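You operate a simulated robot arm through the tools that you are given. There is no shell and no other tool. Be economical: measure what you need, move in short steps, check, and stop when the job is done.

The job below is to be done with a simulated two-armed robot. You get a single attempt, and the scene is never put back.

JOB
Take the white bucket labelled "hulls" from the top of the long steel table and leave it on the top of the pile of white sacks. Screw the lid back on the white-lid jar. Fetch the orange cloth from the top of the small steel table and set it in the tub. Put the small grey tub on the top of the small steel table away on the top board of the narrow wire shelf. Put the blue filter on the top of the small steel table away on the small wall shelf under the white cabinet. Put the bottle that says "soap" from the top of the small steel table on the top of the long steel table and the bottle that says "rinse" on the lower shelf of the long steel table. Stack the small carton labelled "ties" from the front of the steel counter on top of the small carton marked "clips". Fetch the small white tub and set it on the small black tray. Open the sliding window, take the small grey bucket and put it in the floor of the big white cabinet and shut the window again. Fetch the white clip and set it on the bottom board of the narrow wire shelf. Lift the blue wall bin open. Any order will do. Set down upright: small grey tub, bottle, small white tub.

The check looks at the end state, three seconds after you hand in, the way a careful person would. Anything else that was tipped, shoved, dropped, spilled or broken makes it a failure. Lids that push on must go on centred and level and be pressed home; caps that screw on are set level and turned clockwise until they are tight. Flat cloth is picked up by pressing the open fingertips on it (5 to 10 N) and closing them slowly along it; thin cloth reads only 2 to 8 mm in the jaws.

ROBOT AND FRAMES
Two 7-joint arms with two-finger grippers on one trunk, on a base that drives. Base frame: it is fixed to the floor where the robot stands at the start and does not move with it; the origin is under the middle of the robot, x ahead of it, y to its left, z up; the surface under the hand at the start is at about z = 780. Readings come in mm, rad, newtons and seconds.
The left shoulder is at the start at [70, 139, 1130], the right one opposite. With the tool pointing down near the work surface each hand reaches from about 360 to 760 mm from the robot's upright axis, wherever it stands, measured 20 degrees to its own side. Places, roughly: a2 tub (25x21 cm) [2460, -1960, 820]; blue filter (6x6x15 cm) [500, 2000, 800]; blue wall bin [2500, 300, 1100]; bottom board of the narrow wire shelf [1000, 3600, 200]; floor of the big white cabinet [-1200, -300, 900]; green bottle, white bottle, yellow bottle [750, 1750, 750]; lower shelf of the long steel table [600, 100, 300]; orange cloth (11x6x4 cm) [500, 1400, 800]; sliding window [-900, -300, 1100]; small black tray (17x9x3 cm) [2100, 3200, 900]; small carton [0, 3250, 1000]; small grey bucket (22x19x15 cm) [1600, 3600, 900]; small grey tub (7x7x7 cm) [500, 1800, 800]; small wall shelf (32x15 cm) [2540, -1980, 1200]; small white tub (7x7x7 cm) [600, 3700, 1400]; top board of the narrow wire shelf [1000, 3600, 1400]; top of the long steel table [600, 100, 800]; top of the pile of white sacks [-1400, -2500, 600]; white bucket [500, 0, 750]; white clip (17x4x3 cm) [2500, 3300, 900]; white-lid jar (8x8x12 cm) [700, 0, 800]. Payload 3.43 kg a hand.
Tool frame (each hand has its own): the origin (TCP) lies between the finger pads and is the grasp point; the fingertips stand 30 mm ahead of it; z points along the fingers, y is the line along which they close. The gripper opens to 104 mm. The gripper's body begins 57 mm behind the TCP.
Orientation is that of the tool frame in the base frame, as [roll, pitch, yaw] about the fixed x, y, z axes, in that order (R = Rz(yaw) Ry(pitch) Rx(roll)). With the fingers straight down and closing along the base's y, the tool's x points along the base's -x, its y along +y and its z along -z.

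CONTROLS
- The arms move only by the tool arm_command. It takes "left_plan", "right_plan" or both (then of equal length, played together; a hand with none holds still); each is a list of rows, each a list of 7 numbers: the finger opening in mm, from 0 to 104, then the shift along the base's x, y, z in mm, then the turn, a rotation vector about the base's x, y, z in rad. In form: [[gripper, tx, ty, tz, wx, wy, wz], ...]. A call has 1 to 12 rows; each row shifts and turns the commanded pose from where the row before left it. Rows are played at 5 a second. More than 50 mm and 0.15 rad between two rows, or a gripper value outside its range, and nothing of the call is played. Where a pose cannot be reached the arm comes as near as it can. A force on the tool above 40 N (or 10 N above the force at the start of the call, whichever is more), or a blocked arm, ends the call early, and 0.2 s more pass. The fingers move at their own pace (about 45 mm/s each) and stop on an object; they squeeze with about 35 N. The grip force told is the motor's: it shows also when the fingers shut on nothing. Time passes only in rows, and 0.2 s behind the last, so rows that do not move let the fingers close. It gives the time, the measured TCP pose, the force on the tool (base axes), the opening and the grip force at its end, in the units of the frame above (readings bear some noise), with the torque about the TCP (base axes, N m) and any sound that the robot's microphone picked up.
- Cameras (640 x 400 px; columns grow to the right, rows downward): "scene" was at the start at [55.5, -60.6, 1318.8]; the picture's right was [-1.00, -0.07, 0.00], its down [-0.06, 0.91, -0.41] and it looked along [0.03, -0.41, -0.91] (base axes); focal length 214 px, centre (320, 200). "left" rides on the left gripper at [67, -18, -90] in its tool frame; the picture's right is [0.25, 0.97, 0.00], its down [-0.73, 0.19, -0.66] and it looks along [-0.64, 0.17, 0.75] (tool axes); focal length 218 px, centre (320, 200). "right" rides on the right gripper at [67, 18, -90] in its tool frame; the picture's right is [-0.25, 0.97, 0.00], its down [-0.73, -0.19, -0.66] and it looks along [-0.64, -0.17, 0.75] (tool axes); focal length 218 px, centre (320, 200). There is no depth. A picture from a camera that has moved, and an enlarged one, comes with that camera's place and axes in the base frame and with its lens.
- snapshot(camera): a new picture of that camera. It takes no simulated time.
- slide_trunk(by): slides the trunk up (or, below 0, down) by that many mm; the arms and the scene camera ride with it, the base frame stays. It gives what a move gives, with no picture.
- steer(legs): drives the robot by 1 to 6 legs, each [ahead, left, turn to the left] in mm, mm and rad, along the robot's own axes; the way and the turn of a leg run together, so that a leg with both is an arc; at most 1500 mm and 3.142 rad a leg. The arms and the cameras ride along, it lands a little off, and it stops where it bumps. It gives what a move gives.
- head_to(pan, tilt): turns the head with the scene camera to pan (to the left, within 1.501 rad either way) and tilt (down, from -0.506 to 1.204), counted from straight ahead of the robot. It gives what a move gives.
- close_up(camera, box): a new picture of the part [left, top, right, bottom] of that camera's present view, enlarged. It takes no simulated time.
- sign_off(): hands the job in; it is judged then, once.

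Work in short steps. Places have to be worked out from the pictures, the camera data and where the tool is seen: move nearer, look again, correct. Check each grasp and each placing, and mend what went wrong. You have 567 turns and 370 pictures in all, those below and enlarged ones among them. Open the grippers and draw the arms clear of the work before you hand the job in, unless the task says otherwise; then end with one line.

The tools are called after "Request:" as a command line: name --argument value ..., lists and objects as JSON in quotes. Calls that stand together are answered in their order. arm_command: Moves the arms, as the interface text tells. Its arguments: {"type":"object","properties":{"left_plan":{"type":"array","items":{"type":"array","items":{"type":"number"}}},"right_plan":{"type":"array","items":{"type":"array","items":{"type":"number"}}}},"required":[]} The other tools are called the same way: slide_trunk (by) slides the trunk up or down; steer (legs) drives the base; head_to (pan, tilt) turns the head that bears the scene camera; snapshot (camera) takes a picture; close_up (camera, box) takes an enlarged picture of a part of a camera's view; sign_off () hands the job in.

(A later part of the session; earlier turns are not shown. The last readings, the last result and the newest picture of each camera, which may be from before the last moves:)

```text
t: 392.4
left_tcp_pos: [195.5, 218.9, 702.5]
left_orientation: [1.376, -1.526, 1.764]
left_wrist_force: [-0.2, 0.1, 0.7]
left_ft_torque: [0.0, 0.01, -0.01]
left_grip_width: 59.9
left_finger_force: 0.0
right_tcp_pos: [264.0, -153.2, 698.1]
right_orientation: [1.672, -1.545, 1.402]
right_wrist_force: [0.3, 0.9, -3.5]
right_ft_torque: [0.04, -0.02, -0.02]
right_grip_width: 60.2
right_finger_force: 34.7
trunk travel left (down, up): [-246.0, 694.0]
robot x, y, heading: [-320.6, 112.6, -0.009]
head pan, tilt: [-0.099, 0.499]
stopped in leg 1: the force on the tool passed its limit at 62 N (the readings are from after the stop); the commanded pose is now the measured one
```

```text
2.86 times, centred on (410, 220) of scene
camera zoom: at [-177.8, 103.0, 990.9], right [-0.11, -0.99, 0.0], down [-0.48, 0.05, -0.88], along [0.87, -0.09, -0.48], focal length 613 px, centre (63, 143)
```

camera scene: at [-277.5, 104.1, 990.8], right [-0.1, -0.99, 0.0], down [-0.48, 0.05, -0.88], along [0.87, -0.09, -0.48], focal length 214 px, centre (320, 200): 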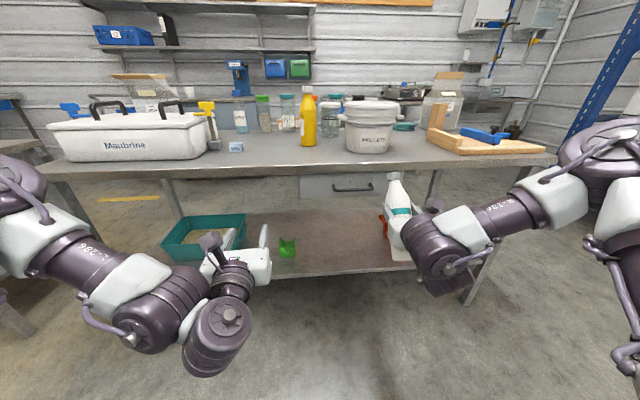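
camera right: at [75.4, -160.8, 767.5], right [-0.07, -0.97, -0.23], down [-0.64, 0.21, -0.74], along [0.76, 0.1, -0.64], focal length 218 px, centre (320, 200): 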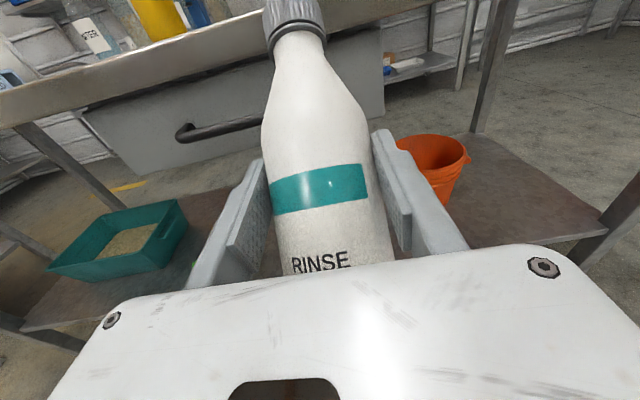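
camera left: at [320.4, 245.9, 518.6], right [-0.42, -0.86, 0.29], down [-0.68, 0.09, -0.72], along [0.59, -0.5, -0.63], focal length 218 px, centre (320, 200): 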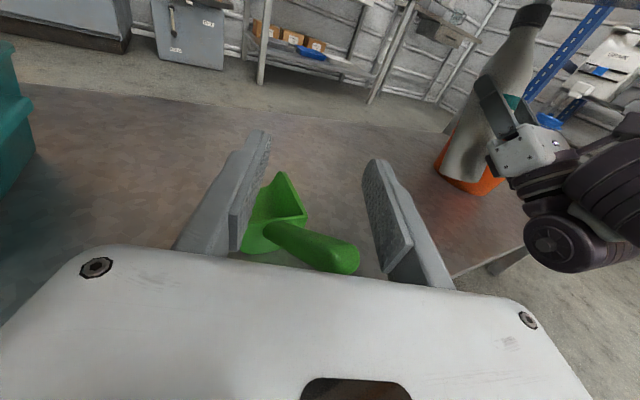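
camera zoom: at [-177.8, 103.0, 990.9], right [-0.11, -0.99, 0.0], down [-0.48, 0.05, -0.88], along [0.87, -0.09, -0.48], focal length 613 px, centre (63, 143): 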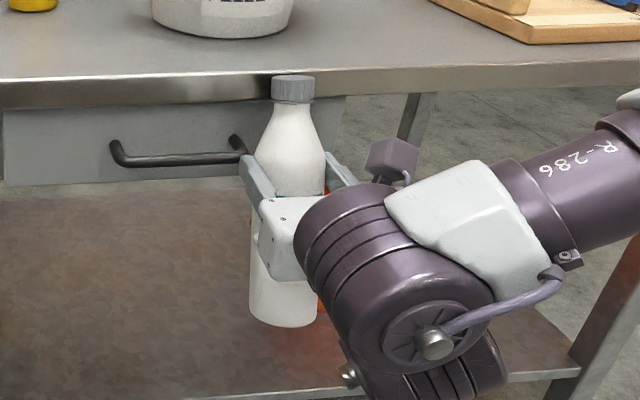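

A finger met the drawer handle. Back off 20 mm, shift 60 mm right, and push again a little.

Request:
steer --legs '[[-20, 0, 0.006], [0, -65, 0], [25, 0, 0]]'

Request:
steer --legs '[[15, 0, 0]]'

Request:
close_up --camera "scene" --box '[340, 150, 480, 290]'

```text
t: 394.2
left_tcp_pos: [202.2, 156.3, 702.4]
left_orientation: [1.39, -1.527, 1.756]
left_wrist_force: [0.7, -0.4, 0.4]
left_ft_torque: [-0.03, -0.03, 0.0]
left_grip_width: 59.9
left_finger_force: 0.0
right_tcp_pos: [272.9, -215.7, 698.8]
right_orientation: [1.623, -1.542, 1.455]
right_wrist_force: [1.1, -0.8, -5.3]
right_ft_torque: [-0.01, 0.02, 0.03]
right_grip_width: 60.3
right_finger_force: 35.2
trunk travel left (down, up): [-246.0, 694.0]
robot x, y, heading: [-313.6, 45.9, -0.001]
head pan, tilt: [-0.099, 0.499]
```

```text
t: 395.0
left_tcp_pos: [214.9, 156.6, 703.8]
left_orientation: [1.385, -1.528, 1.761]
left_wrist_force: [-0.2, 0.2, 0.6]
left_ft_torque: [0.0, -0.01, 0.02]
left_grip_width: 60.1
left_finger_force: 0.0
right_tcp_pos: [287.5, -215.6, 699.4]
right_orientation: [1.618, -1.543, 1.459]
right_wrist_force: [-0.2, -0.7, -3.7]
right_ft_torque: [0.02, 0.01, 0.0]
right_grip_width: 60.1
right_finger_force: 34.4
trunk travel left (down, up): [-246.0, 694.0]
robot x, y, heading: [-298.2, 50.0, -0.004]
head pan, tilt: [-0.099, 0.499]
```

```text
2.86 times, centred on (410, 220) of scene
camera zoom: at [-156.7, 38.4, 990.8], right [-0.1, -0.99, 0.0], down [-0.48, 0.05, -0.88], along [0.87, -0.09, -0.48], focal length 613 px, centre (63, 143)
```

zoom: 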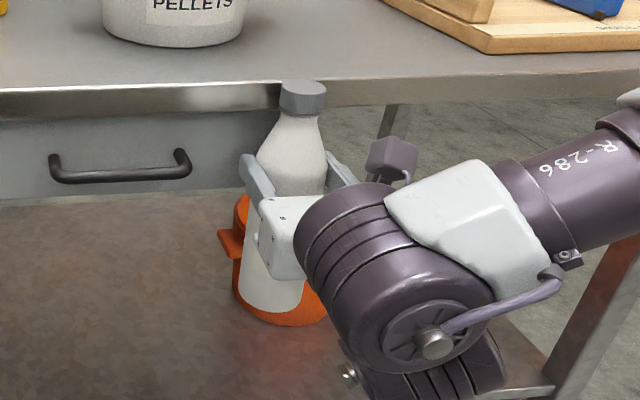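

Nearly upright (~6°). One more 8 mm push.

Request:
steer --legs '[[9, 0, 0]]'

Request:
close_up --camera "scene" --box '[340, 150, 480, 290]'

Request:
snapshot --camera "right"

```text
t: 395.7
left_tcp_pos: [222.6, 155.5, 703.6]
left_orientation: [1.324, -1.527, 1.822]
left_wrist_force: [0.8, 0.1, 1.6]
left_ft_torque: [-0.03, 0.01, 0.02]
left_grip_width: 60.0
left_finger_force: 0.1
right_tcp_pos: [294.0, -215.6, 697.6]
right_orientation: [1.667, -1.544, 1.411]
right_wrist_force: [-25.7, -1.0, -9.9]
right_ft_torque: [0.05, 0.33, 0.0]
right_grip_width: 60.2
right_finger_force: 35.2
trunk travel left (down, up): [-246.0, 694.0]
robot x, y, heading: [-290.9, 49.3, -0.004]
head pan, tilt: [-0.099, 0.499]
```

```text
2.86 times, centred on (410, 220) of scene
camera zoom: at [-150.2, 37.9, 991.1], right [-0.1, -0.99, 0.0], down [-0.47, 0.05, -0.88], along [0.87, -0.09, -0.48], focal length 613 px, centre (63, 143)
```

zoom: 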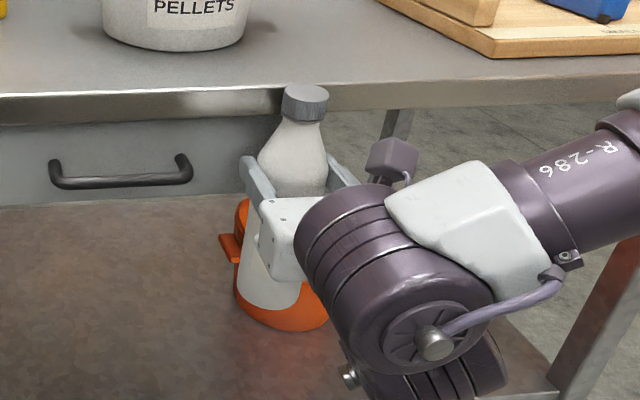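

```text
235 pictures are left
camera right: at [203.1, -226.9, 766.6], right [-0.06, -0.97, -0.23], down [-0.65, 0.21, -0.73], along [0.76, 0.1, -0.64], focal length 218 px, centre (320, 200)
```

right: 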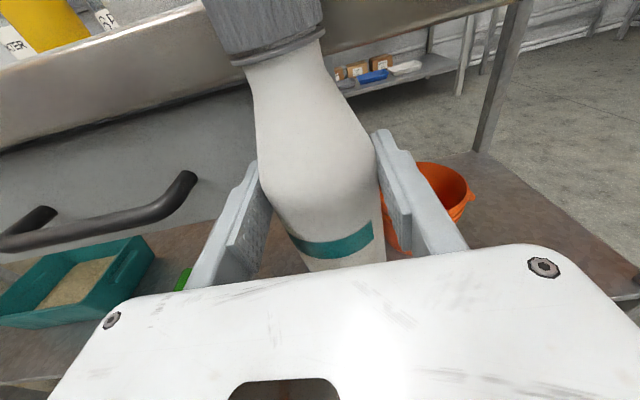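

Bottle is upright in the grip now. Back off, lower the arm and trunk for insertion above the shelf.

Request:
steer --legs '[[-110, 0, 0], [0, 50, 0.004]]'

Request:
arm_command --right_plan '[[40, 0, 0, -10, 0, 0, 0], [40, 0, 0, -10, 0, 0, 0], [40, 0, 0, -10, 0, 0, 0], [40, 0, 0, -10, 0, 0, 0]]' --left_plan '[[60, 0, 10, 20, 0, 0, 0], [60, 0, 10, 20, 0, 0, 0], [60, 0, 10, 20, 0, 0, 0], [60, 0, 10, 20, 0, 0, 0]]'

Request:
slide_trunk --by -205

Request:
close_up --camera "scene" --box '[240, 130, 480, 310]'

```text
t: 397.4
left_tcp_pos: [114.6, 209.5, 702.7]
left_orientation: [1.384, -1.525, 1.769]
left_wrist_force: [0.0, 0.2, -0.7]
left_ft_torque: [0.0, -0.02, -0.03]
left_grip_width: 60.2
left_finger_force: 0.1
right_tcp_pos: [188.1, -161.0, 698.8]
right_orientation: [1.742, -1.541, 1.337]
right_wrist_force: [-0.7, 0.0, -4.1]
right_ft_torque: [0.0, 0.07, 0.04]
right_grip_width: 60.0
right_finger_force: 35.1
trunk travel left (down, up): [-246.0, 694.0]
robot x, y, heading: [-397.7, 100.4, 0.001]
head pan, tilt: [-0.099, 0.499]
```

```text
t: 398.4
left_tcp_pos: [124.8, 236.1, 764.9]
left_orientation: [1.368, -1.528, 1.782]
left_wrist_force: [-0.5, -0.3, 0.7]
left_ft_torque: [0.0, -0.02, 0.01]
left_grip_width: 59.8
left_finger_force: 0.1
left hand out of reach, approached as far as the arm can: row 1, 2, 3, 4
right_tcp_pos: [186.5, -161.8, 657.1]
right_orientation: [1.731, -1.542, 1.348]
right_wrist_force: [-1.5, 0.3, -4.9]
right_ft_torque: [0.04, 0.02, 0.04]
right_grip_width: 60.3
right_finger_force: 34.7
trunk travel left (down, up): [-246.0, 694.0]
robot x, y, heading: [-397.8, 99.5, -0.002]
head pan, tilt: [-0.099, 0.499]
```

```text
t: 400.7
left_tcp_pos: [124.6, 236.8, 559.4]
left_orientation: [1.37, -1.528, 1.78]
left_wrist_force: [-0.7, -0.6, 1.2]
left_ft_torque: [0.03, 0.01, -0.01]
left_grip_width: 59.8
left_finger_force: 0.1
right_tcp_pos: [185.7, -162.4, 450.8]
right_orientation: [1.745, -1.542, 1.335]
right_wrist_force: [0.4, 0.9, -4.3]
right_ft_torque: [-0.04, 0.05, -0.02]
right_grip_width: 60.1
right_finger_force: 34.9
trunk travel left (down, up): [-41.0, 899.0]
robot x, y, heading: [-398.9, 101.7, 0.007]
head pan, tilt: [-0.099, 0.499]
```

```text
2.22 times, centred on (360, 220) of scene
camera zoom: at [-257.8, 90.2, 785.9], right [-0.1, -1.0, 0.0], down [-0.48, 0.05, -0.88], along [0.87, -0.09, -0.48], focal length 477 px, centre (231, 156)
```

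zoom: 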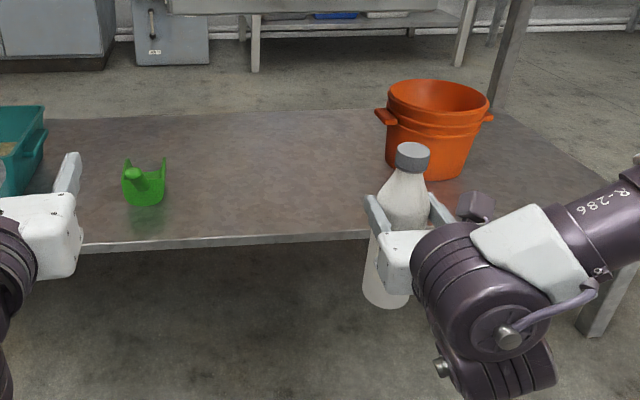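

Bottle bottom is at z≈311, above the shelf (~278). Drive ahead 268 mm.

Request:
steer --legs '[[150, 0, -0.007]]'

Request:
snapshot --camera "right"

Request:
steer --legs '[[118, 0, 0]]'

Request:
close_up --camera "scene" --box '[340, 150, 520, 310]'

```text
t: 402.0
left_tcp_pos: [270.4, 235.1, 560.0]
left_orientation: [1.372, -1.527, 1.779]
left_wrist_force: [0.5, 0.2, 0.1]
left_ft_torque: [0.01, 0.03, -0.01]
left_grip_width: 60.0
left_finger_force: 0.0
right_tcp_pos: [332.8, -163.8, 451.3]
right_orientation: [1.755, -1.543, 1.322]
right_wrist_force: [0.0, -0.5, -4.7]
right_ft_torque: [0.0, 0.05, 0.0]
right_grip_width: 60.3
right_finger_force: 35.8
trunk travel left (down, up): [-41.0, 899.0]
robot x, y, heading: [-255.3, 98.5, 0.002]
head pan, tilt: [-0.099, 0.499]
```

```text
233 pictures are left
camera right: at [241.4, -174.0, 519.5], right [-0.06, -0.97, -0.23], down [-0.65, 0.21, -0.73], along [0.76, 0.1, -0.64], focal length 218 px, centre (320, 200)
```

right: 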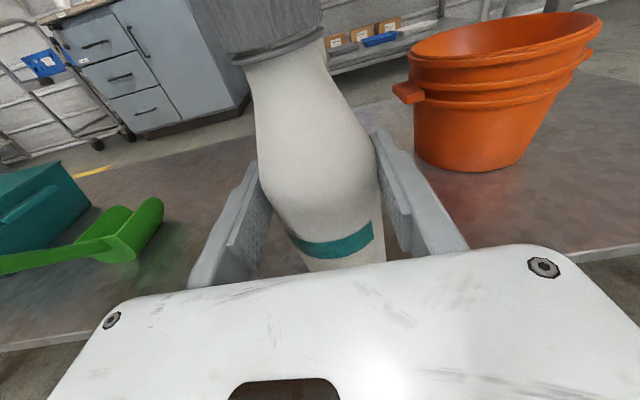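

```text
t: 403.3
left_tcp_pos: [392.5, 236.9, 560.4]
left_orientation: [1.371, -1.527, 1.777]
left_wrist_force: [1.1, -0.3, -0.5]
left_ft_torque: [0.02, 0.02, 0.04]
left_grip_width: 60.0
left_finger_force: 0.0
right_tcp_pos: [451.8, -164.2, 452.1]
right_orientation: [1.758, -1.543, 1.319]
right_wrist_force: [0.0, -0.6, -4.6]
right_ft_torque: [0.04, 0.08, 0.0]
right_grip_width: 60.1
right_finger_force: 34.9
trunk travel left (down, up): [-41.0, 899.0]
robot x, y, heading: [-133.0, 98.5, -0.004]
head pan, tilt: [-0.099, 0.499]
```

```text
2.50 times, centred on (430, 230) of scene
camera zoom: at [8.8, 89.9, 785.9], right [-0.1, -0.99, 0.0], down [-0.48, 0.05, -0.88], along [0.87, -0.09, -0.48], focal length 536 px, centre (45, 125)
```

zoom: 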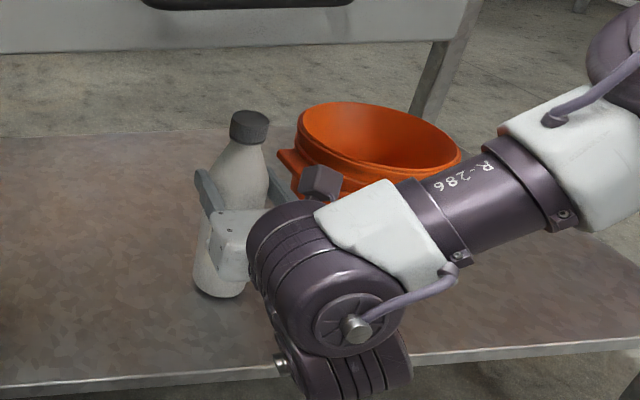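

No bump. Lower the right hand in small rows until contact.

Request:
arm_command --right_plan '[[40, 0, 0, -4, 0, 0, 0], [40, 0, 0, -4, 0, 0, 0], [40, 0, 0, -4, 0, 0, 0], [40, 0, 0, -3, 0, 0, 0], [40, 0, 0, -3, 0, 0, 0]]'

Request:
arm_command --right_plan '[[40, 0, 0, -3, 0, 0, 0], [40, 0, 0, -2, 0, 0, 0], [40, 0, 0, -2, 0, 0, 0], [40, 0, 0, 0, 0, 0, 0]]'

```text
t: 404.5
left_tcp_pos: [390.3, 236.2, 561.6]
left_orientation: [1.289, -1.524, 1.859]
left_wrist_force: [-0.4, 0.0, -0.1]
left_ft_torque: [-0.02, -0.02, 0.01]
left_grip_width: 59.9
left_finger_force: 0.1
right_tcp_pos: [452.2, -162.4, 440.1]
right_orientation: [1.346, -1.541, 1.732]
right_wrist_force: [3.6, -6.6, 35.0]
right_ft_torque: [-0.46, -0.39, -0.05]
right_grip_width: 60.4
right_finger_force: 35.0
trunk travel left (down, up): [-41.0, 899.0]
robot x, y, heading: [-134.8, 99.8, 0.002]
head pan, tilt: [-0.099, 0.499]
```

```text
t: 405.5
left_tcp_pos: [390.0, 236.5, 562.2]
left_orientation: [1.293, -1.522, 1.859]
left_wrist_force: [-0.1, -0.6, -0.1]
left_ft_torque: [0.01, 0.0, 0.01]
left_grip_width: 59.8
left_finger_force: 0.0
right_tcp_pos: [450.9, -162.8, 436.3]
right_orientation: [1.363, -1.541, 1.714]
right_wrist_force: [4.9, -7.1, 33.4]
right_ft_torque: [-0.53, -0.57, -0.06]
right_grip_width: 60.5
right_finger_force: 35.3
right hand out of reach, approached as far as the arm can: row 3
trunk travel left (down, up): [-41.0, 899.0]
robot x, y, heading: [-134.4, 103.7, -0.004]
head pan, tilt: [-0.099, 0.499]
```

On the shelf. Relax upward 4 mm and open.

Request:
arm_command --right_plan '[[40, 0, 0, 3, 0, 0, 0], [40, 0, 0, 3, 0, 0, 0], [40, 0, 0, 0, 0, 0, 0]]'

Request:
snapshot --camera "right"

```text
t: 406.3
left_tcp_pos: [391.2, 237.8, 559.3]
left_orientation: [1.338, -1.526, 1.81]
left_wrist_force: [0.9, 0.2, -0.9]
left_ft_torque: [-0.01, 0.0, -0.03]
left_grip_width: 59.9
left_finger_force: 0.1
right_tcp_pos: [451.8, -162.0, 433.4]
right_orientation: [1.829, -1.542, 1.25]
right_wrist_force: [1.5, -0.6, 9.9]
right_ft_torque: [0.13, -0.16, -0.01]
right_grip_width: 60.3
right_finger_force: 34.8
trunk travel left (down, up): [-41.0, 899.0]
robot x, y, heading: [-136.1, 98.4, 0.001]
head pan, tilt: [-0.099, 0.499]
```

```text
231 pictures are left
camera right: at [361.6, -172.6, 502.8], right [-0.06, -0.97, -0.23], down [-0.65, 0.21, -0.73], along [0.76, 0.1, -0.65], focal length 218 px, centre (320, 200)
```

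right: 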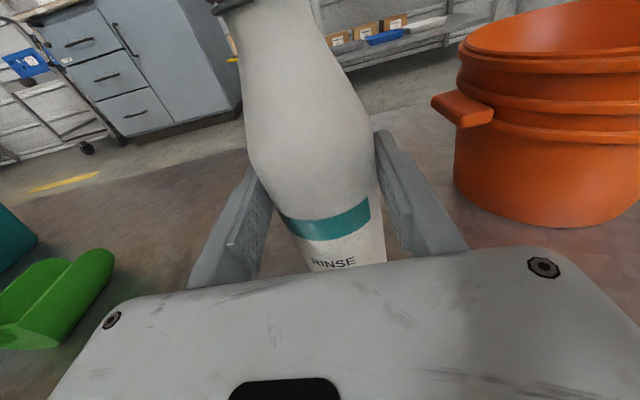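

Request:
arm_command --right_plan '[[60, 0, 0, 0, 0, 0, 0], [68, 0, 0, 0, 0, 0, 0], [80, 0, 0, 0, 0, 0, 0], [92, 0, 0, 0, 0, 0, 0], [92, 0, 0, 0, 0, 0, 0]]'

Request:
snapshot --camera "right"

```text
t: 407.5
left_tcp_pos: [391.4, 236.3, 560.8]
left_orientation: [1.361, -1.526, 1.788]
left_wrist_force: [0.1, -1.0, -0.8]
left_ft_torque: [-0.01, 0.03, -0.02]
left_grip_width: 59.9
left_finger_force: 0.2
right_tcp_pos: [451.8, -162.9, 435.3]
right_orientation: [1.741, -1.543, 1.338]
right_wrist_force: [-0.1, 0.1, 0.1]
right_ft_torque: [0.02, 0.0, 0.01]
right_grip_width: 92.0
right_finger_force: 0.1
trunk travel left (down, up): [-41.0, 899.0]
robot x, y, heading: [-132.1, 102.0, 0.003]
head pan, tilt: [-0.099, 0.499]
```

```text
230 pictures are left
camera right: at [362.3, -173.2, 503.2], right [-0.06, -0.97, -0.23], down [-0.65, 0.21, -0.73], along [0.76, 0.1, -0.64], focal length 218 px, centre (320, 200)
```

right: 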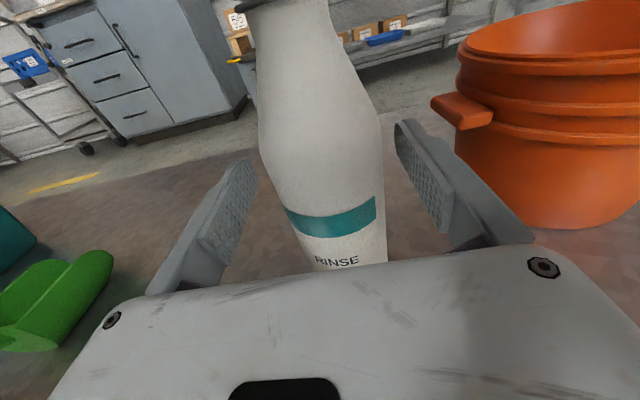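

Bottle settled upright. Back straight out and verify.

Request:
steer --legs '[[-320, 0, 0]]'

Request:
close_up --camera "scene" --box '[200, 60, 520, 280]'

```text
t: 409.6
left_tcp_pos: [73.8, 237.9, 560.2]
left_orientation: [1.363, -1.525, 1.792]
left_wrist_force: [0.0, -0.5, -0.3]
left_ft_torque: [-0.02, 0.01, -0.03]
left_grip_width: 59.8
left_finger_force: 0.0
right_tcp_pos: [137.3, -161.5, 434.9]
right_orientation: [1.74, -1.544, 1.343]
right_wrist_force: [-0.8, 0.5, -0.3]
right_ft_torque: [0.01, -0.03, 0.01]
right_grip_width: 91.9
right_finger_force: 0.0
trunk travel left (down, up): [-41.0, 899.0]
robot x, y, heading: [-448.4, 99.7, 0.005]
head pan, tilt: [-0.099, 0.499]
```

```text
1.82 times, centred on (360, 170) of scene
camera zoom: at [-308.4, 90.1, 786.0], right [-0.1, -1.0, 0.0], down [-0.48, 0.05, -0.88], along [0.87, -0.08, -0.48], focal length 390 px, centre (247, 254)
```

zoom: 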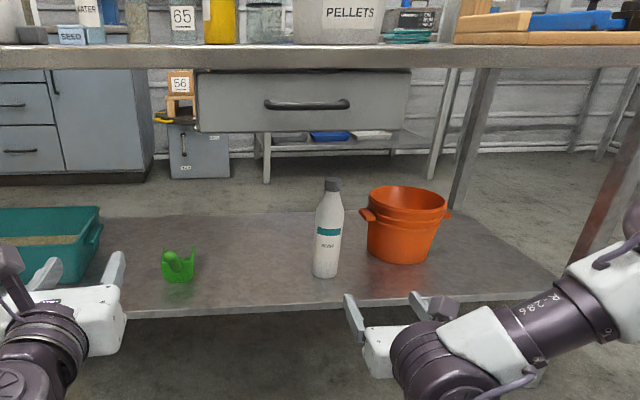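

Both bottles done. Next: filter with the right hand (horizontal). Raise trunk and drive to the small table's front-left.

Request:
slide_trunk --by 440

Request:
steer --legs '[[0, 1100, -0.005], [0, 1040, 0], [150, 0, 0]]'

Request:
head_to --pan -0.3 --tilt 0.6

Request:
snapshot --camera "scene"

Request:
snapshot --camera "right"

```text
refused: 440 is not a number from -400 to 400
```

```text
t: 421.0
left_tcp_pos: [188.7, 2343.5, 560.2]
left_orientation: [1.361, -1.527, 1.803]
left_wrist_force: [-0.1, 0.2, 0.9]
left_ft_torque: [0.03, 0.01, 0.01]
left_grip_width: 59.9
left_finger_force: 0.1
right_tcp_pos: [256.4, 1946.4, 435.3]
right_orientation: [1.741, -1.543, 1.352]
right_wrist_force: [0.1, 0.4, -0.2]
right_ft_torque: [-0.01, 0.02, -0.02]
right_grip_width: 92.0
right_finger_force: 0.1
trunk travel left (down, up): [-41.0, 899.0]
robot x, y, heading: [-332.9, 2202.1, 0.022]
head pan, tilt: [-0.099, 0.499]
```

```text
t: 421.7
left_tcp_pos: [188.7, 2344.8, 558.7]
left_orientation: [1.361, -1.527, 1.802]
left_wrist_force: [-0.5, 0.2, -0.5]
left_ft_torque: [-0.03, 0.01, 0.03]
left_grip_width: 60.0
left_finger_force: 0.0
right_tcp_pos: [256.4, 1945.7, 435.2]
right_orientation: [1.747, -1.544, 1.348]
right_wrist_force: [0.2, -0.3, 0.4]
right_ft_torque: [0.03, 0.01, 0.01]
right_grip_width: 91.9
right_finger_force: 0.1
trunk travel left (down, up): [-41.0, 899.0]
robot x, y, heading: [-337.7, 2199.4, 0.015]
head pan, tilt: [-0.3, 0.6]
```

```text
228 pictures are left
camera scene: at [-198.3, 2174.8, 776.9], right [-0.28, -0.96, 0.0], down [-0.54, 0.16, -0.83], along [0.79, -0.23, -0.56], focal length 214 px, centre (320, 200)
```

scene: 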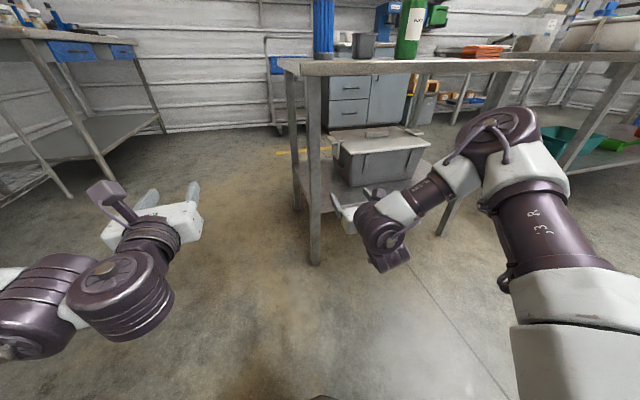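

```text
227 pictures are left
camera right: at [165.5, 1934.3, 503.1], right [-0.05, -0.97, -0.23], down [-0.65, 0.2, -0.73], along [0.76, 0.11, -0.64], focal length 218 px, centre (320, 200)
```

right: 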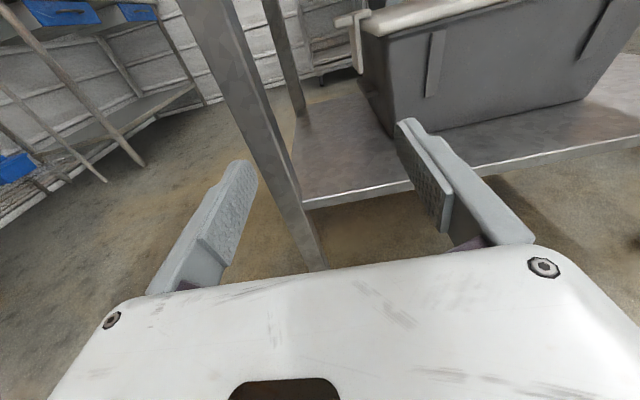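

Trunk steps are limited to 400; raise in two calls (hand is clear of the table front).

Request:
slide_trunk --by 400

Request:
slide_trunk --by 38

Request:
snapshot --camera "right"

Request:
snapshot --camera "scene"

```text
t: 425.5
left_tcp_pos: [188.9, 2344.7, 960.1]
left_orientation: [1.363, -1.527, 1.803]
left_wrist_force: [-0.5, -0.3, 0.4]
left_ft_torque: [0.0, 0.02, -0.03]
left_grip_width: 60.0
left_finger_force: 0.1
right_tcp_pos: [255.8, 1946.4, 834.6]
right_orientation: [1.747, -1.542, 1.348]
right_wrist_force: [-0.3, 0.3, -0.4]
right_ft_torque: [-0.01, 0.01, 0.03]
right_grip_width: 91.9
right_finger_force: 0.1
trunk travel left (down, up): [-441.0, 499.0]
robot x, y, heading: [-331.3, 2199.9, 0.015]
head pan, tilt: [-0.3, 0.6]
```

```text
t: 426.3
left_tcp_pos: [189.4, 2344.4, 997.6]
left_orientation: [1.371, -1.526, 1.794]
left_wrist_force: [0.2, 0.7, -0.4]
left_ft_torque: [-0.01, 0.0, -0.01]
left_grip_width: 60.0
left_finger_force: 0.1
right_tcp_pos: [256.5, 1946.4, 873.7]
right_orientation: [1.756, -1.543, 1.339]
right_wrist_force: [0.5, -0.7, -0.2]
right_ft_torque: [0.01, -0.01, 0.04]
right_grip_width: 92.0
right_finger_force: 0.0
trunk travel left (down, up): [-479.0, 461.0]
robot x, y, heading: [-334.5, 2201.7, 0.017]
head pan, tilt: [-0.3, 0.6]
```

```text
226 pictures are left
camera right: at [165.9, 1934.4, 941.0], right [-0.05, -0.97, -0.23], down [-0.65, 0.2, -0.73], along [0.76, 0.11, -0.64], focal length 218 px, centre (320, 200)
```

right: 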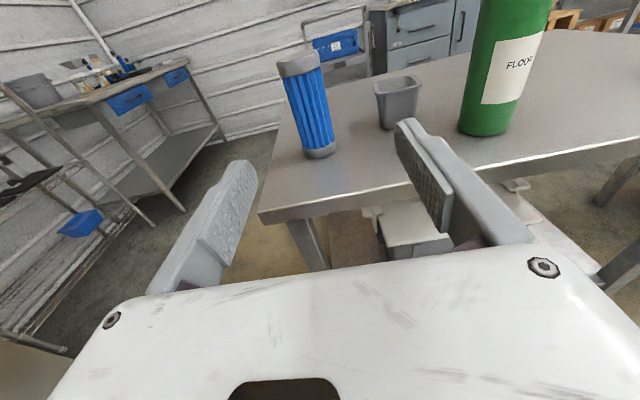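

```text
225 pictures are left
camera scene: at [-197.8, 2174.8, 1214.8], right [-0.28, -0.96, 0.0], down [-0.54, 0.16, -0.82], along [0.79, -0.23, -0.57], focal length 214 px, centre (320, 200)
```

scene: 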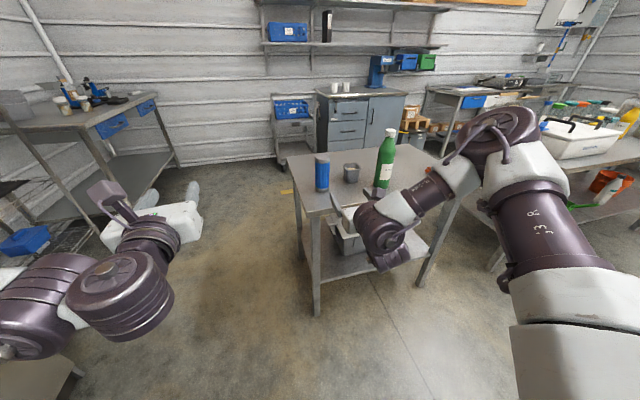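

Aligned with the filter. Drive ahead 236 mm.

Request:
steer --legs '[[236, 0, -0.012]]'

Request:
snapshot --camera "right"

```text
t: 428.1
left_tcp_pos: [428.8, 2338.2, 997.3]
left_orientation: [1.377, -1.527, 1.772]
left_wrist_force: [0.3, -0.1, -0.7]
left_ft_torque: [0.0, -0.04, 0.01]
left_grip_width: 60.1
left_finger_force: 0.1
right_tcp_pos: [490.2, 1939.2, 872.4]
right_orientation: [1.773, -1.544, 1.305]
right_wrist_force: [0.2, 0.2, -0.9]
right_ft_torque: [-0.02, -0.02, 0.0]
right_grip_width: 91.9
right_finger_force: 0.0
trunk travel left (down, up): [-479.0, 461.0]
robot x, y, heading: [-99.8, 2200.1, -0.003]
head pan, tilt: [-0.3, 0.6]
```

```text
224 pictures are left
camera right: at [399.2, 1928.3, 940.8], right [-0.06, -0.97, -0.23], down [-0.65, 0.21, -0.73], along [0.76, 0.1, -0.64], focal length 218 px, centre (320, 200)
```

right: 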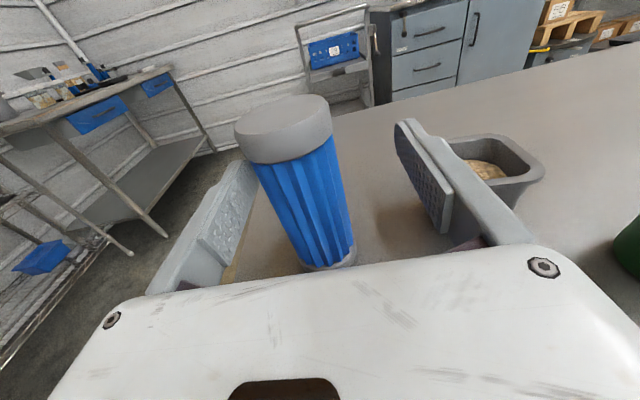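

Shift the hand 12 mm left and close on the filter.

Request:
arm_command --right_plan '[[92, 4, 6, 0, 0, 0, 0], [92, 4, 6, 0, 0, 0, 0], [70, 0, 0, 0, 0, 0, 0], [50, 0, 0, 0, 0, 0, 0], [40, 0, 0, 0, 0, 0, 0], [40, 0, 0, 0, 0, 0, 0]]'

Request:
slide_trunk --by 60

Request:
snapshot --camera "right"

```text
t: 429.5
left_tcp_pos: [427.9, 2337.7, 997.9]
left_orientation: [1.364, -1.528, 1.786]
left_wrist_force: [-0.8, 0.3, 1.0]
left_ft_torque: [0.0, -0.01, 0.0]
left_grip_width: 59.9
left_finger_force: 0.2
right_tcp_pos: [491.6, 1943.6, 872.8]
right_orientation: [1.767, -1.545, 1.312]
right_wrist_force: [-0.4, 1.0, 0.2]
right_ft_torque: [0.03, 0.02, -0.02]
right_grip_width: 54.2
right_finger_force: 34.8
right hand out of reach, approached as far as the arm can: row 2
trunk travel left (down, up): [-479.0, 461.0]
robot x, y, heading: [-96.1, 2203.2, 0.002]
head pan, tilt: [-0.3, 0.6]
```

```text
t: 430.5
left_tcp_pos: [427.6, 2337.2, 1057.6]
left_orientation: [1.372, -1.527, 1.777]
left_wrist_force: [0.0, -0.5, -0.4]
left_ft_torque: [0.01, 0.01, 0.02]
left_grip_width: 59.9
left_finger_force: 0.0
right_tcp_pos: [492.3, 1943.5, 932.7]
right_orientation: [1.777, -1.543, 1.304]
right_wrist_force: [0.1, -0.2, -2.4]
right_ft_torque: [-0.02, 0.07, -0.02]
right_grip_width: 53.9
right_finger_force: 34.5
trunk travel left (down, up): [-539.0, 401.0]
robot x, y, heading: [-96.3, 2200.4, 0.001]
head pan, tilt: [-0.3, 0.6]
```

```text
223 pictures are left
camera right: at [402.2, 1933.1, 1001.2], right [-0.06, -0.97, -0.23], down [-0.65, 0.21, -0.73], along [0.76, 0.1, -0.64], focal length 218 px, centre (320, 200)
```

right: 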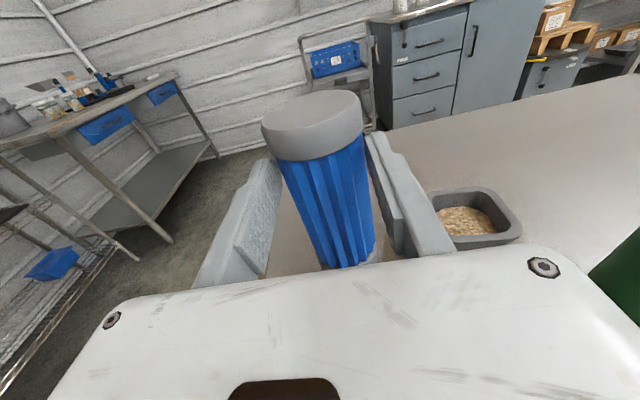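

Filter held. Back off, go to the cloth side, and turn the left hand to point down meanwhile.

Request:
steer --legs '[[-210, 0, 0], [0, -880, 0]]'

Request:
arm_command --left_plan '[[60, 0, -5, 10, 0, 0.14, 0], [60, 0, -5, 10, 0, 0.14, 0], [60, 0, -5, 10, 0, 0.14, 0], [60, 0, -5, 10, 0, 0.14, 0], [60, 0, -5, 0, 0, 0.14, 0], [60, 0, -5, 0, 0, 0.14, 0], [60, 0, -5, 0, 0, 0.14, 0], [60, 0, 0, 0, 0, 0.14, 0], [60, 0, 0, 0, 0, 0.14, 0], [60, 0, 0, 0, 0, 0.14, 0], [60, 0, 0, 0, 0, 0.14, 0]]'

Request:
head_to --pan 0.2 --tilt 0.7

Request:
snapshot --camera "scene"

```text
t: 436.2
left_tcp_pos: [221.1, 1486.3, 1057.3]
left_orientation: [1.363, -1.526, 1.777]
left_wrist_force: [0.1, -1.1, 0.1]
left_ft_torque: [0.03, 0.01, 0.03]
left_grip_width: 60.1
left_finger_force: 0.1
right_tcp_pos: [281.9, 1092.8, 932.9]
right_orientation: [1.764, -1.543, 1.306]
right_wrist_force: [0.0, -0.3, -2.0]
right_ft_torque: [0.0, 0.06, 0.03]
right_grip_width: 53.6
right_finger_force: 35.0
trunk travel left (down, up): [-539.0, 401.0]
robot x, y, heading: [-305.5, 1353.8, -0.01]
head pan, tilt: [-0.3, 0.6]
```

```text
t: 438.6
left_tcp_pos: [-27.1, 1560.8, 649.1]
left_orientation: [3.139, -0.066, 0.045]
left_wrist_force: [-0.2, 1.0, -0.1]
left_ft_torque: [0.03, -0.02, -0.03]
left_grip_width: 60.0
left_finger_force: 0.2
left hand out of reach, approached as far as the arm can: row 3, 4, 5, 6, 7, 8, 9, 10, 11
right_tcp_pos: [281.5, 1093.4, 934.1]
right_orientation: [1.73, -1.542, 1.337]
right_wrist_force: [-0.4, -0.5, -2.4]
right_ft_torque: [0.01, 0.07, 0.0]
right_grip_width: 53.4
right_finger_force: 34.8
trunk travel left (down, up): [-539.0, 401.0]
robot x, y, heading: [-308.8, 1354.2, -0.008]
head pan, tilt: [-0.3, 0.6]
```

```text
t: 439.6
left_tcp_pos: [-24.6, 1561.3, 648.1]
left_orientation: [3.141, -0.068, 0.046]
left_wrist_force: [0.3, 0.1, -0.2]
left_ft_torque: [-0.02, -0.01, -0.02]
left_grip_width: 60.2
left_finger_force: 0.0
right_tcp_pos: [281.0, 1092.5, 933.1]
right_orientation: [1.76, -1.542, 1.313]
right_wrist_force: [-0.7, -0.3, -2.1]
right_ft_torque: [-0.01, 0.08, 0.01]
right_grip_width: 53.5
right_finger_force: 34.9
trunk travel left (down, up): [-539.0, 401.0]
robot x, y, heading: [-307.6, 1358.1, -0.003]
head pan, tilt: [0.201, 0.7]
```

```text
222 pictures are left
camera scene: at [-171.7, 1369.6, 1266.2], right [0.19, -0.98, 0.0], down [-0.63, -0.12, -0.76], along [0.75, 0.15, -0.64], focal length 214 px, centre (320, 200)
```

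scene: 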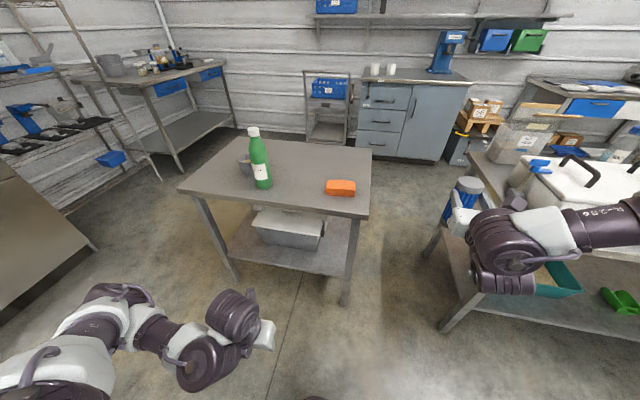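

Left hand points down but low; raise it and bring it forward.

Request:
arm_command --left_plan '[[60, 10, 0, 32, 0, 0.03, 0], [60, 10, 0, 32, 0, 0.03, 0], [60, 10, 0, 32, 0, 0, 0], [60, 10, 0, 32, 0, 0, 0], [60, 10, 0, 32, 0, 0, 0], [60, 10, 0, 32, 0, 0, 0], [60, 10, 0, 32, 0, 0, 0], [60, 10, 0, 32, 0, 0, 0], [60, 10, 0, 32, 0, 0, 0], [60, 10, 0, 32, 0, 0, 0], [60, 10, 0, 32, 0, 0, 0], [60, 10, 0, 0, 0, 0, 0]]'

```text
t: 442.2
left_tcp_pos: [-57.8, 1564.7, 630.5]
left_orientation: [-3.141, 0.014, 0.044]
left_wrist_force: [0.0, -0.1, 0.6]
left_ft_torque: [0.04, -0.02, 0.0]
left_grip_width: 60.0
left_finger_force: 0.1
left hand out of reach, approached as far as the arm can: row 1, 2, 3, 4, 5, 6, 7, 8, 9, 10, 11, 12
right_tcp_pos: [281.9, 1093.5, 932.7]
right_orientation: [1.76, -1.542, 1.31]
right_wrist_force: [-0.1, -0.3, -0.8]
right_ft_torque: [0.02, 0.05, 0.03]
right_grip_width: 53.2
right_finger_force: 34.9
trunk travel left (down, up): [-539.0, 401.0]
robot x, y, heading: [-307.4, 1354.3, -0.007]
head pan, tilt: [0.201, 0.7]
```

Reverse: go back to horizontal, extend forward and high, to flip the elbow up again.

Request:
arm_command --left_plan '[[60, 22, -6, 30, 0, -0.14, 0], [60, 22, -6, 30, 0, -0.14, 0], [60, 22, -6, 30, 0, -0.14, 0], [60, 22, -6, 30, 0, -0.14, 0], [60, 22, -6, 30, 0, -0.14, 0], [60, 22, -6, 30, 0, -0.14, 0], [60, 22, -6, 30, 0, -0.14, 0], [60, 22, -6, 30, 0, -0.14, 0], [60, 22, -6, 30, 0, -0.14, 0], [60, 22, -6, 30, 0, -0.14, 0], [60, 22, -6, 30, 0, -0.14, 0], [60, 22, 0, 30, 0, 0, 0]]'

Request:
arm_command --left_plan '[[60, 25, 0, 30, 0, 0, 0], [60, 25, 0, 30, 0, 0, 0], [60, 25, 0, 30, 0, 0, 0], [60, 25, 0, 30, 0, 0, 0], [60, 25, 0, 30, 0, 0, 0], [60, 25, 0, 0, 0, 0, 0], [60, 25, 0, 0, 0, 0, 0]]'

```text
t: 444.8
left_tcp_pos: [258.3, 1485.8, 937.2]
left_orientation: [2.445, -1.507, 0.696]
left_wrist_force: [-0.5, -0.4, 0.0]
left_ft_torque: [-0.03, -0.02, -0.01]
left_grip_width: 60.1
left_finger_force: 0.0
left hand out of reach, approached as far as the arm can: row 1, 2, 3, 4, 5, 6
right_tcp_pos: [279.4, 1092.4, 933.3]
right_orientation: [1.768, -1.544, 1.303]
right_wrist_force: [0.0, 0.6, -1.6]
right_ft_torque: [0.02, 0.03, -0.03]
right_grip_width: 53.2
right_finger_force: 34.8
trunk travel left (down, up): [-539.0, 401.0]
robot x, y, heading: [-304.4, 1356.0, -0.009]
head pan, tilt: [0.201, 0.7]
```

```text
t: 446.4
left_tcp_pos: [429.6, 1487.7, 1082.7]
left_orientation: [2.453, -1.505, 0.691]
left_wrist_force: [0.1, 0.1, -0.1]
left_ft_torque: [0.0, 0.01, 0.02]
left_grip_width: 60.1
left_finger_force: 0.1
right_tcp_pos: [281.7, 1092.7, 932.1]
right_orientation: [1.793, -1.544, 1.276]
right_wrist_force: [-0.2, 0.5, -1.4]
right_ft_torque: [0.01, 0.06, -0.02]
right_grip_width: 53.4
right_finger_force: 34.9
trunk travel left (down, up): [-539.0, 401.0]
robot x, y, heading: [-307.4, 1357.0, -0.009]
head pan, tilt: [0.201, 0.7]
```

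Now extend to the limit and higher, then rotate downward while rising.

Request:
arm_command --left_plan '[[60, 25, 0, 30, 0, 0, 0], [60, 25, 0, 30, 0, 0, 0], [60, 20, 0, 30, 0, 0, 0], [60, 0, 0, 30, 0, 0, 0], [60, -10, 0, 20, 0, 0.14, 0], [60, -10, 0, 10, 0, 0.14, 0], [60, -15, 0, 0, 0, 0.14, 0], [60, -15, 0, 0, 0, 0.14, 0], [60, -20, 0, 0, 0, 0.14, 0], [60, -20, 0, 0, 0, 0.14, 0], [60, -20, 0, -10, 0, 0.14, 0], [60, -20, 0, -10, 0, 0.14, 0]]'

Request:
snapshot --camera "scene"

```text
t: 449.0
left_tcp_pos: [381.2, 1484.3, 1217.4]
left_orientation: [3.125, -0.465, 0.049]
left_wrist_force: [0.1, 0.1, 0.0]
left_ft_torque: [-0.02, 0.0, 0.03]
left_grip_width: 60.1
left_finger_force: 0.0
left hand out of reach, approached as far as the arm can: row 9
right_tcp_pos: [280.6, 1092.2, 933.4]
right_orientation: [1.772, -1.543, 1.298]
right_wrist_force: [0.0, -0.4, -1.5]
right_ft_torque: [0.02, 0.01, 0.01]
right_grip_width: 53.2
right_finger_force: 34.7
trunk travel left (down, up): [-539.0, 401.0]
robot x, y, heading: [-304.5, 1356.6, -0.005]
head pan, tilt: [0.201, 0.7]
```

```text
221 pictures are left
camera scene: at [-171.1, 1370.1, 1266.1], right [0.19, -0.98, 0.0], down [-0.63, -0.12, -0.76], along [0.75, 0.15, -0.64], focal length 214 px, centre (320, 200)
```

scene: 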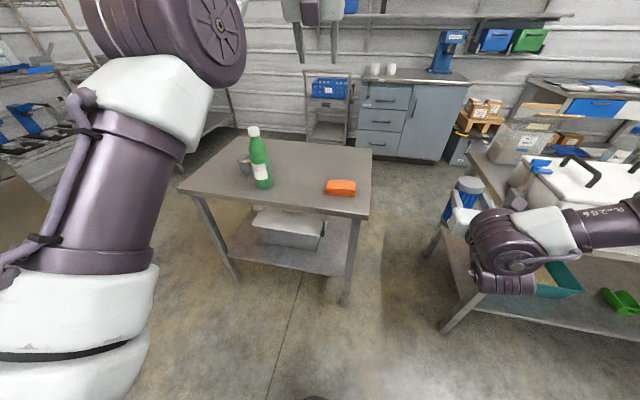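

Elbow is up. Finish pointing down and yaw −90° so the fingers close along x (cloth is 6 cm that way).

Request:
arm_command --left_plan '[[100, 0, -5, 0, 0, 0.12, 0], [100, 0, -5, 0, 0, 0.12, 0], [100, 0, -5, 0, 0, 0.12, 0], [100, 0, -5, 0, 0, 0.1, 0], [100, 0, -5, -10, 0, 0, -0.15], [100, 0, -5, -10, 0, 0, -0.15], [100, 0, -5, -10, 0, 0, -0.15], [100, 0, -5, -10, 0, 0, -0.15], [100, 0, -5, -10, 0, 0, -0.15], [100, 0, -5, -10, 0, 0, -0.15], [100, 0, -5, -10, 0, 0, -0.15], [100, 0, -5, -10, 0, 0, -0.15]]'

Request:
arm_command --left_plan '[[100, 0, 0, -10, 0, 0, -0.15], [100, 0, 0, -10, 0, 0, -0.15], [100, 0, 0, -10, 0, 0, -0.1]]'

```text
t: 451.6
left_tcp_pos: [349.2, 1466.9, 1167.1]
left_orientation: [3.137, -0.199, -0.655]
left_wrist_force: [0.2, 1.1, -0.8]
left_ft_torque: [-0.01, -0.02, 0.01]
left_grip_width: 99.9
left_finger_force: 0.0
left hand out of reach, approached as far as the arm can: row 1, 2, 3, 4, 8, 9, 10, 11, 12
right_tcp_pos: [281.3, 1093.1, 933.0]
right_orientation: [1.762, -1.542, 1.306]
right_wrist_force: [-0.6, -1.0, -1.8]
right_ft_torque: [-0.01, 0.04, -0.03]
right_grip_width: 52.8
right_finger_force: 34.7
trunk travel left (down, up): [-539.0, 401.0]
robot x, y, heading: [-307.2, 1353.5, -0.008]
head pan, tilt: [0.201, 0.7]
```

```text
t: 452.4
left_tcp_pos: [349.6, 1466.2, 1165.8]
left_orientation: [3.14, -0.199, -0.655]
left_wrist_force: [0.3, -0.5, 0.8]
left_ft_torque: [0.02, 0.01, 0.0]
left_grip_width: 99.8
left_finger_force: 0.1
left hand out of reach, approached as far as the arm can: row 1, 2, 3
right_tcp_pos: [281.3, 1091.9, 934.2]
right_orientation: [1.765, -1.544, 1.306]
right_wrist_force: [-0.2, 0.3, -0.7]
right_ft_torque: [0.02, 0.08, 0.02]
right_grip_width: 52.7
right_finger_force: 34.5
trunk travel left (down, up): [-539.0, 401.0]
robot x, y, heading: [-305.5, 1358.0, -0.005]
head pan, tilt: [0.201, 0.7]
```

Too far out at this height; pull back and lower, then finish rotations.

Request:
arm_command --left_plan '[[100, -25, 0, -15, 0, 0, 0], [100, -25, 0, -15, 0, 0, 0], [100, -25, 0, -15, 0, 0, 0], [100, -25, 0, -15, 0, 0, 0], [100, 0, 0, -10, 0, 0, -0.15], [100, 0, 0, -10, 0, 0, -0.15], [100, 0, 0, -10, 0, 0, -0.15], [100, 0, 0, -10, 0, 0, -0.15], [100, 0, 0, -10, 0, 0, -0.15], [100, 0, 0, -10, 0, 0, -0.15]]'

```text
t: 454.6
left_tcp_pos: [353.3, 1451.2, 1137.1]
left_orientation: [3.139, -0.202, -0.804]
left_wrist_force: [0.8, 1.7, -0.8]
left_ft_torque: [0.02, -0.03, -0.01]
left_grip_width: 100.0
left_finger_force: 0.1
left hand out of reach, approached as far as the arm can: row 1, 2, 3, 4, 6, 7, 8, 9, 10
right_tcp_pos: [281.0, 1092.1, 933.4]
right_orientation: [1.765, -1.543, 1.304]
right_wrist_force: [0.0, -0.1, -0.7]
right_ft_torque: [0.03, 0.06, -0.01]
right_grip_width: 52.7
right_finger_force: 35.0
trunk travel left (down, up): [-539.0, 401.0]
robot x, y, heading: [-305.2, 1354.1, -0.003]
head pan, tilt: [0.201, 0.7]
```

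Request:
arm_command --left_plan '[[100, 0, 0, -30, 0, 0, 0], [100, 0, 0, -30, 0, 0, 0], [100, 0, 0, -30, 0, 0, 0], [100, 0, 0, -30, 0.07, 0.07, 0], [100, -10, 0, -20, 0.07, 0.07, 0], [100, -20, 0, 0, 0, 0, 0], [100, -20, 0, 0, 0, 0, 0]]'

Request:
snapshot --camera "scene"

```text
t: 456.2
left_tcp_pos: [357.4, 1437.5, 1000.4]
left_orientation: [3.137, -0.001, -0.804]
left_wrist_force: [-1.1, -0.5, -0.9]
left_ft_torque: [0.02, -0.02, 0.0]
left_grip_width: 100.2
left_finger_force: 0.1
left hand out of reach, approached as far as the arm can: row 1, 2, 5, 6, 7
right_tcp_pos: [281.2, 1092.5, 933.4]
right_orientation: [1.769, -1.543, 1.298]
right_wrist_force: [1.0, 0.4, -2.0]
right_ft_torque: [0.03, 0.05, 0.01]
right_grip_width: 52.7
right_finger_force: 34.8
trunk travel left (down, up): [-539.0, 401.0]
robot x, y, heading: [-307.3, 1357.0, -0.001]
head pan, tilt: [0.201, 0.7]
```

```text
220 pictures are left
camera scene: at [-171.4, 1369.2, 1266.2], right [0.19, -0.98, 0.0], down [-0.63, -0.12, -0.76], along [0.75, 0.15, -0.64], focal length 214 px, centre (320, 200)
```

scene: 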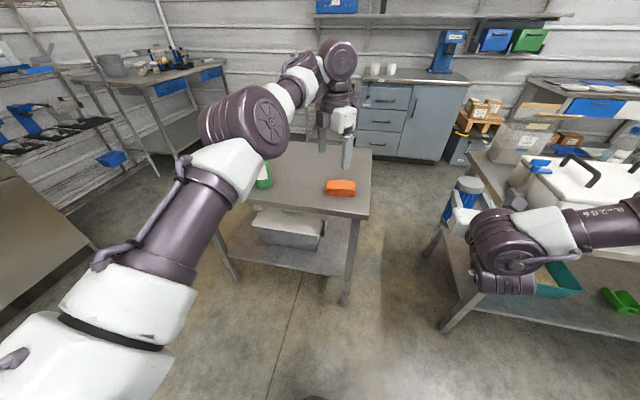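

Tool points down now. Try the remaining yaw here.

Request:
arm_command --left_plan '[[100, 0, 0, 0, 0, 0, -0.15], [100, 0, 0, 0, 0, 0, -0.15], [100, 0, 0, 0, 0, 0, -0.15], [100, 0, 0, 0, 0, 0, -0.15], [100, 0, 0, 0, 0, 0, -0.15]]'

Request:
snapshot --camera "left"

```text
t: 457.4
left_tcp_pos: [355.8, 1437.9, 1000.9]
left_orientation: [3.137, -0.005, -1.003]
left_wrist_force: [-0.1, -0.3, -1.0]
left_ft_torque: [0.01, 0.01, 0.03]
left_grip_width: 99.9
left_finger_force: 0.1
left hand out of reach, approached as far as the arm can: row 2, 3, 4, 5
right_tcp_pos: [280.4, 1092.8, 933.0]
right_orientation: [1.762, -1.543, 1.307]
right_wrist_force: [-0.4, -0.5, -1.7]
right_ft_torque: [0.01, 0.08, 0.03]
right_grip_width: 52.9
right_finger_force: 34.8
trunk travel left (down, up): [-539.0, 401.0]
robot x, y, heading: [-304.3, 1355.3, -0.003]
head pan, tilt: [0.201, 0.7]
```

```text
219 pictures are left
camera left: at [408.0, 1391.5, 1090.4], right [-0.68, -0.73, 0.0], down [-0.55, 0.52, 0.65], along [-0.48, 0.44, -0.76], focal length 218 px, centre (320, 200)
```

left: 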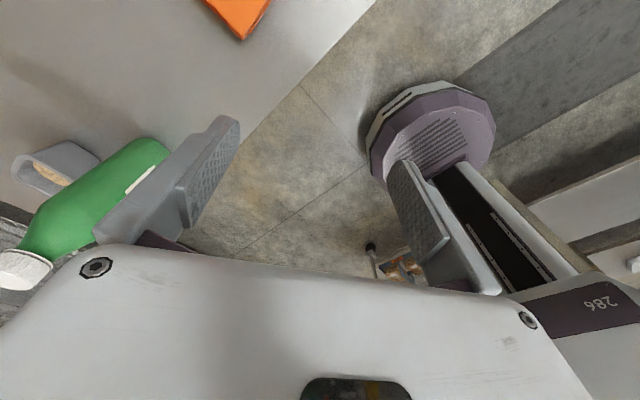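

Yaw limit here; I'll supply the rest by turning the base −0.57 rad. Raise trunk 80 mm for clearance and reposition.

Request:
slide_trunk --by 80

Request:
steer --legs '[[0, 345, 0], [0, 0, -0.567], [100, 65, 0]]'

Request:
snapshot --camera "left"

```text
t: 458.5
left_tcp_pos: [357.7, 1437.8, 1080.7]
left_orientation: [3.138, -0.004, -1.004]
left_wrist_force: [-0.2, -0.4, 0.0]
left_ft_torque: [-0.02, -0.05, 0.01]
left_grip_width: 99.9
left_finger_force: 0.1
right_tcp_pos: [282.6, 1092.3, 1012.4]
right_orientation: [1.779, -1.543, 1.293]
right_wrist_force: [0.2, 0.2, -1.9]
right_ft_torque: [0.02, 0.04, 0.0]
right_grip_width: 52.7
right_finger_force: 35.3
trunk travel left (down, up): [-619.0, 321.0]
robot x, y, heading: [-307.2, 1352.5, -0.008]
head pan, tilt: [0.201, 0.7]
```

```text
t: 463.2
left_tcp_pos: [417.2, 1414.8, 1080.3]
left_orientation: [3.141, -0.004, -1.568]
left_wrist_force: [0.2, 0.2, -0.6]
left_ft_torque: [0.01, 0.0, 0.01]
left_grip_width: 99.9
left_finger_force: 0.1
right_tcp_pos: [167.3, 1162.4, 1014.5]
right_orientation: [1.752, -1.543, 0.75]
right_wrist_force: [0.3, -0.1, -1.1]
right_ft_torque: [0.05, 0.07, 0.01]
right_grip_width: 52.3
right_finger_force: 35.3
trunk travel left (down, up): [-619.0, 321.0]
robot x, y, heading: [-189.0, 1701.8, -0.57]
head pan, tilt: [0.201, 0.7]
```

```text
218 pictures are left
camera left: at [434.8, 1346.8, 1171.0], right [-0.97, -0.25, 0.0], down [-0.19, 0.73, 0.65], along [-0.17, 0.63, -0.76], focal length 218 px, centre (320, 200)
```

left: 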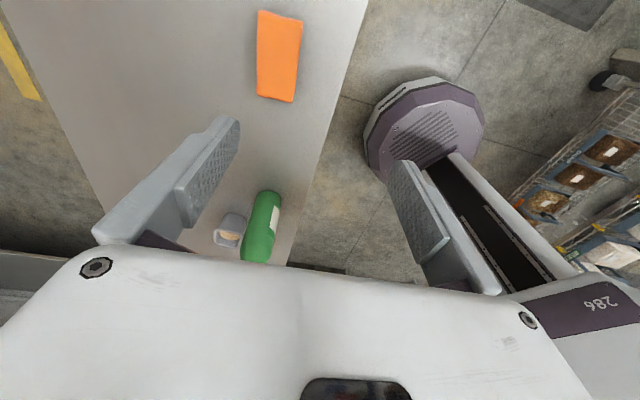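

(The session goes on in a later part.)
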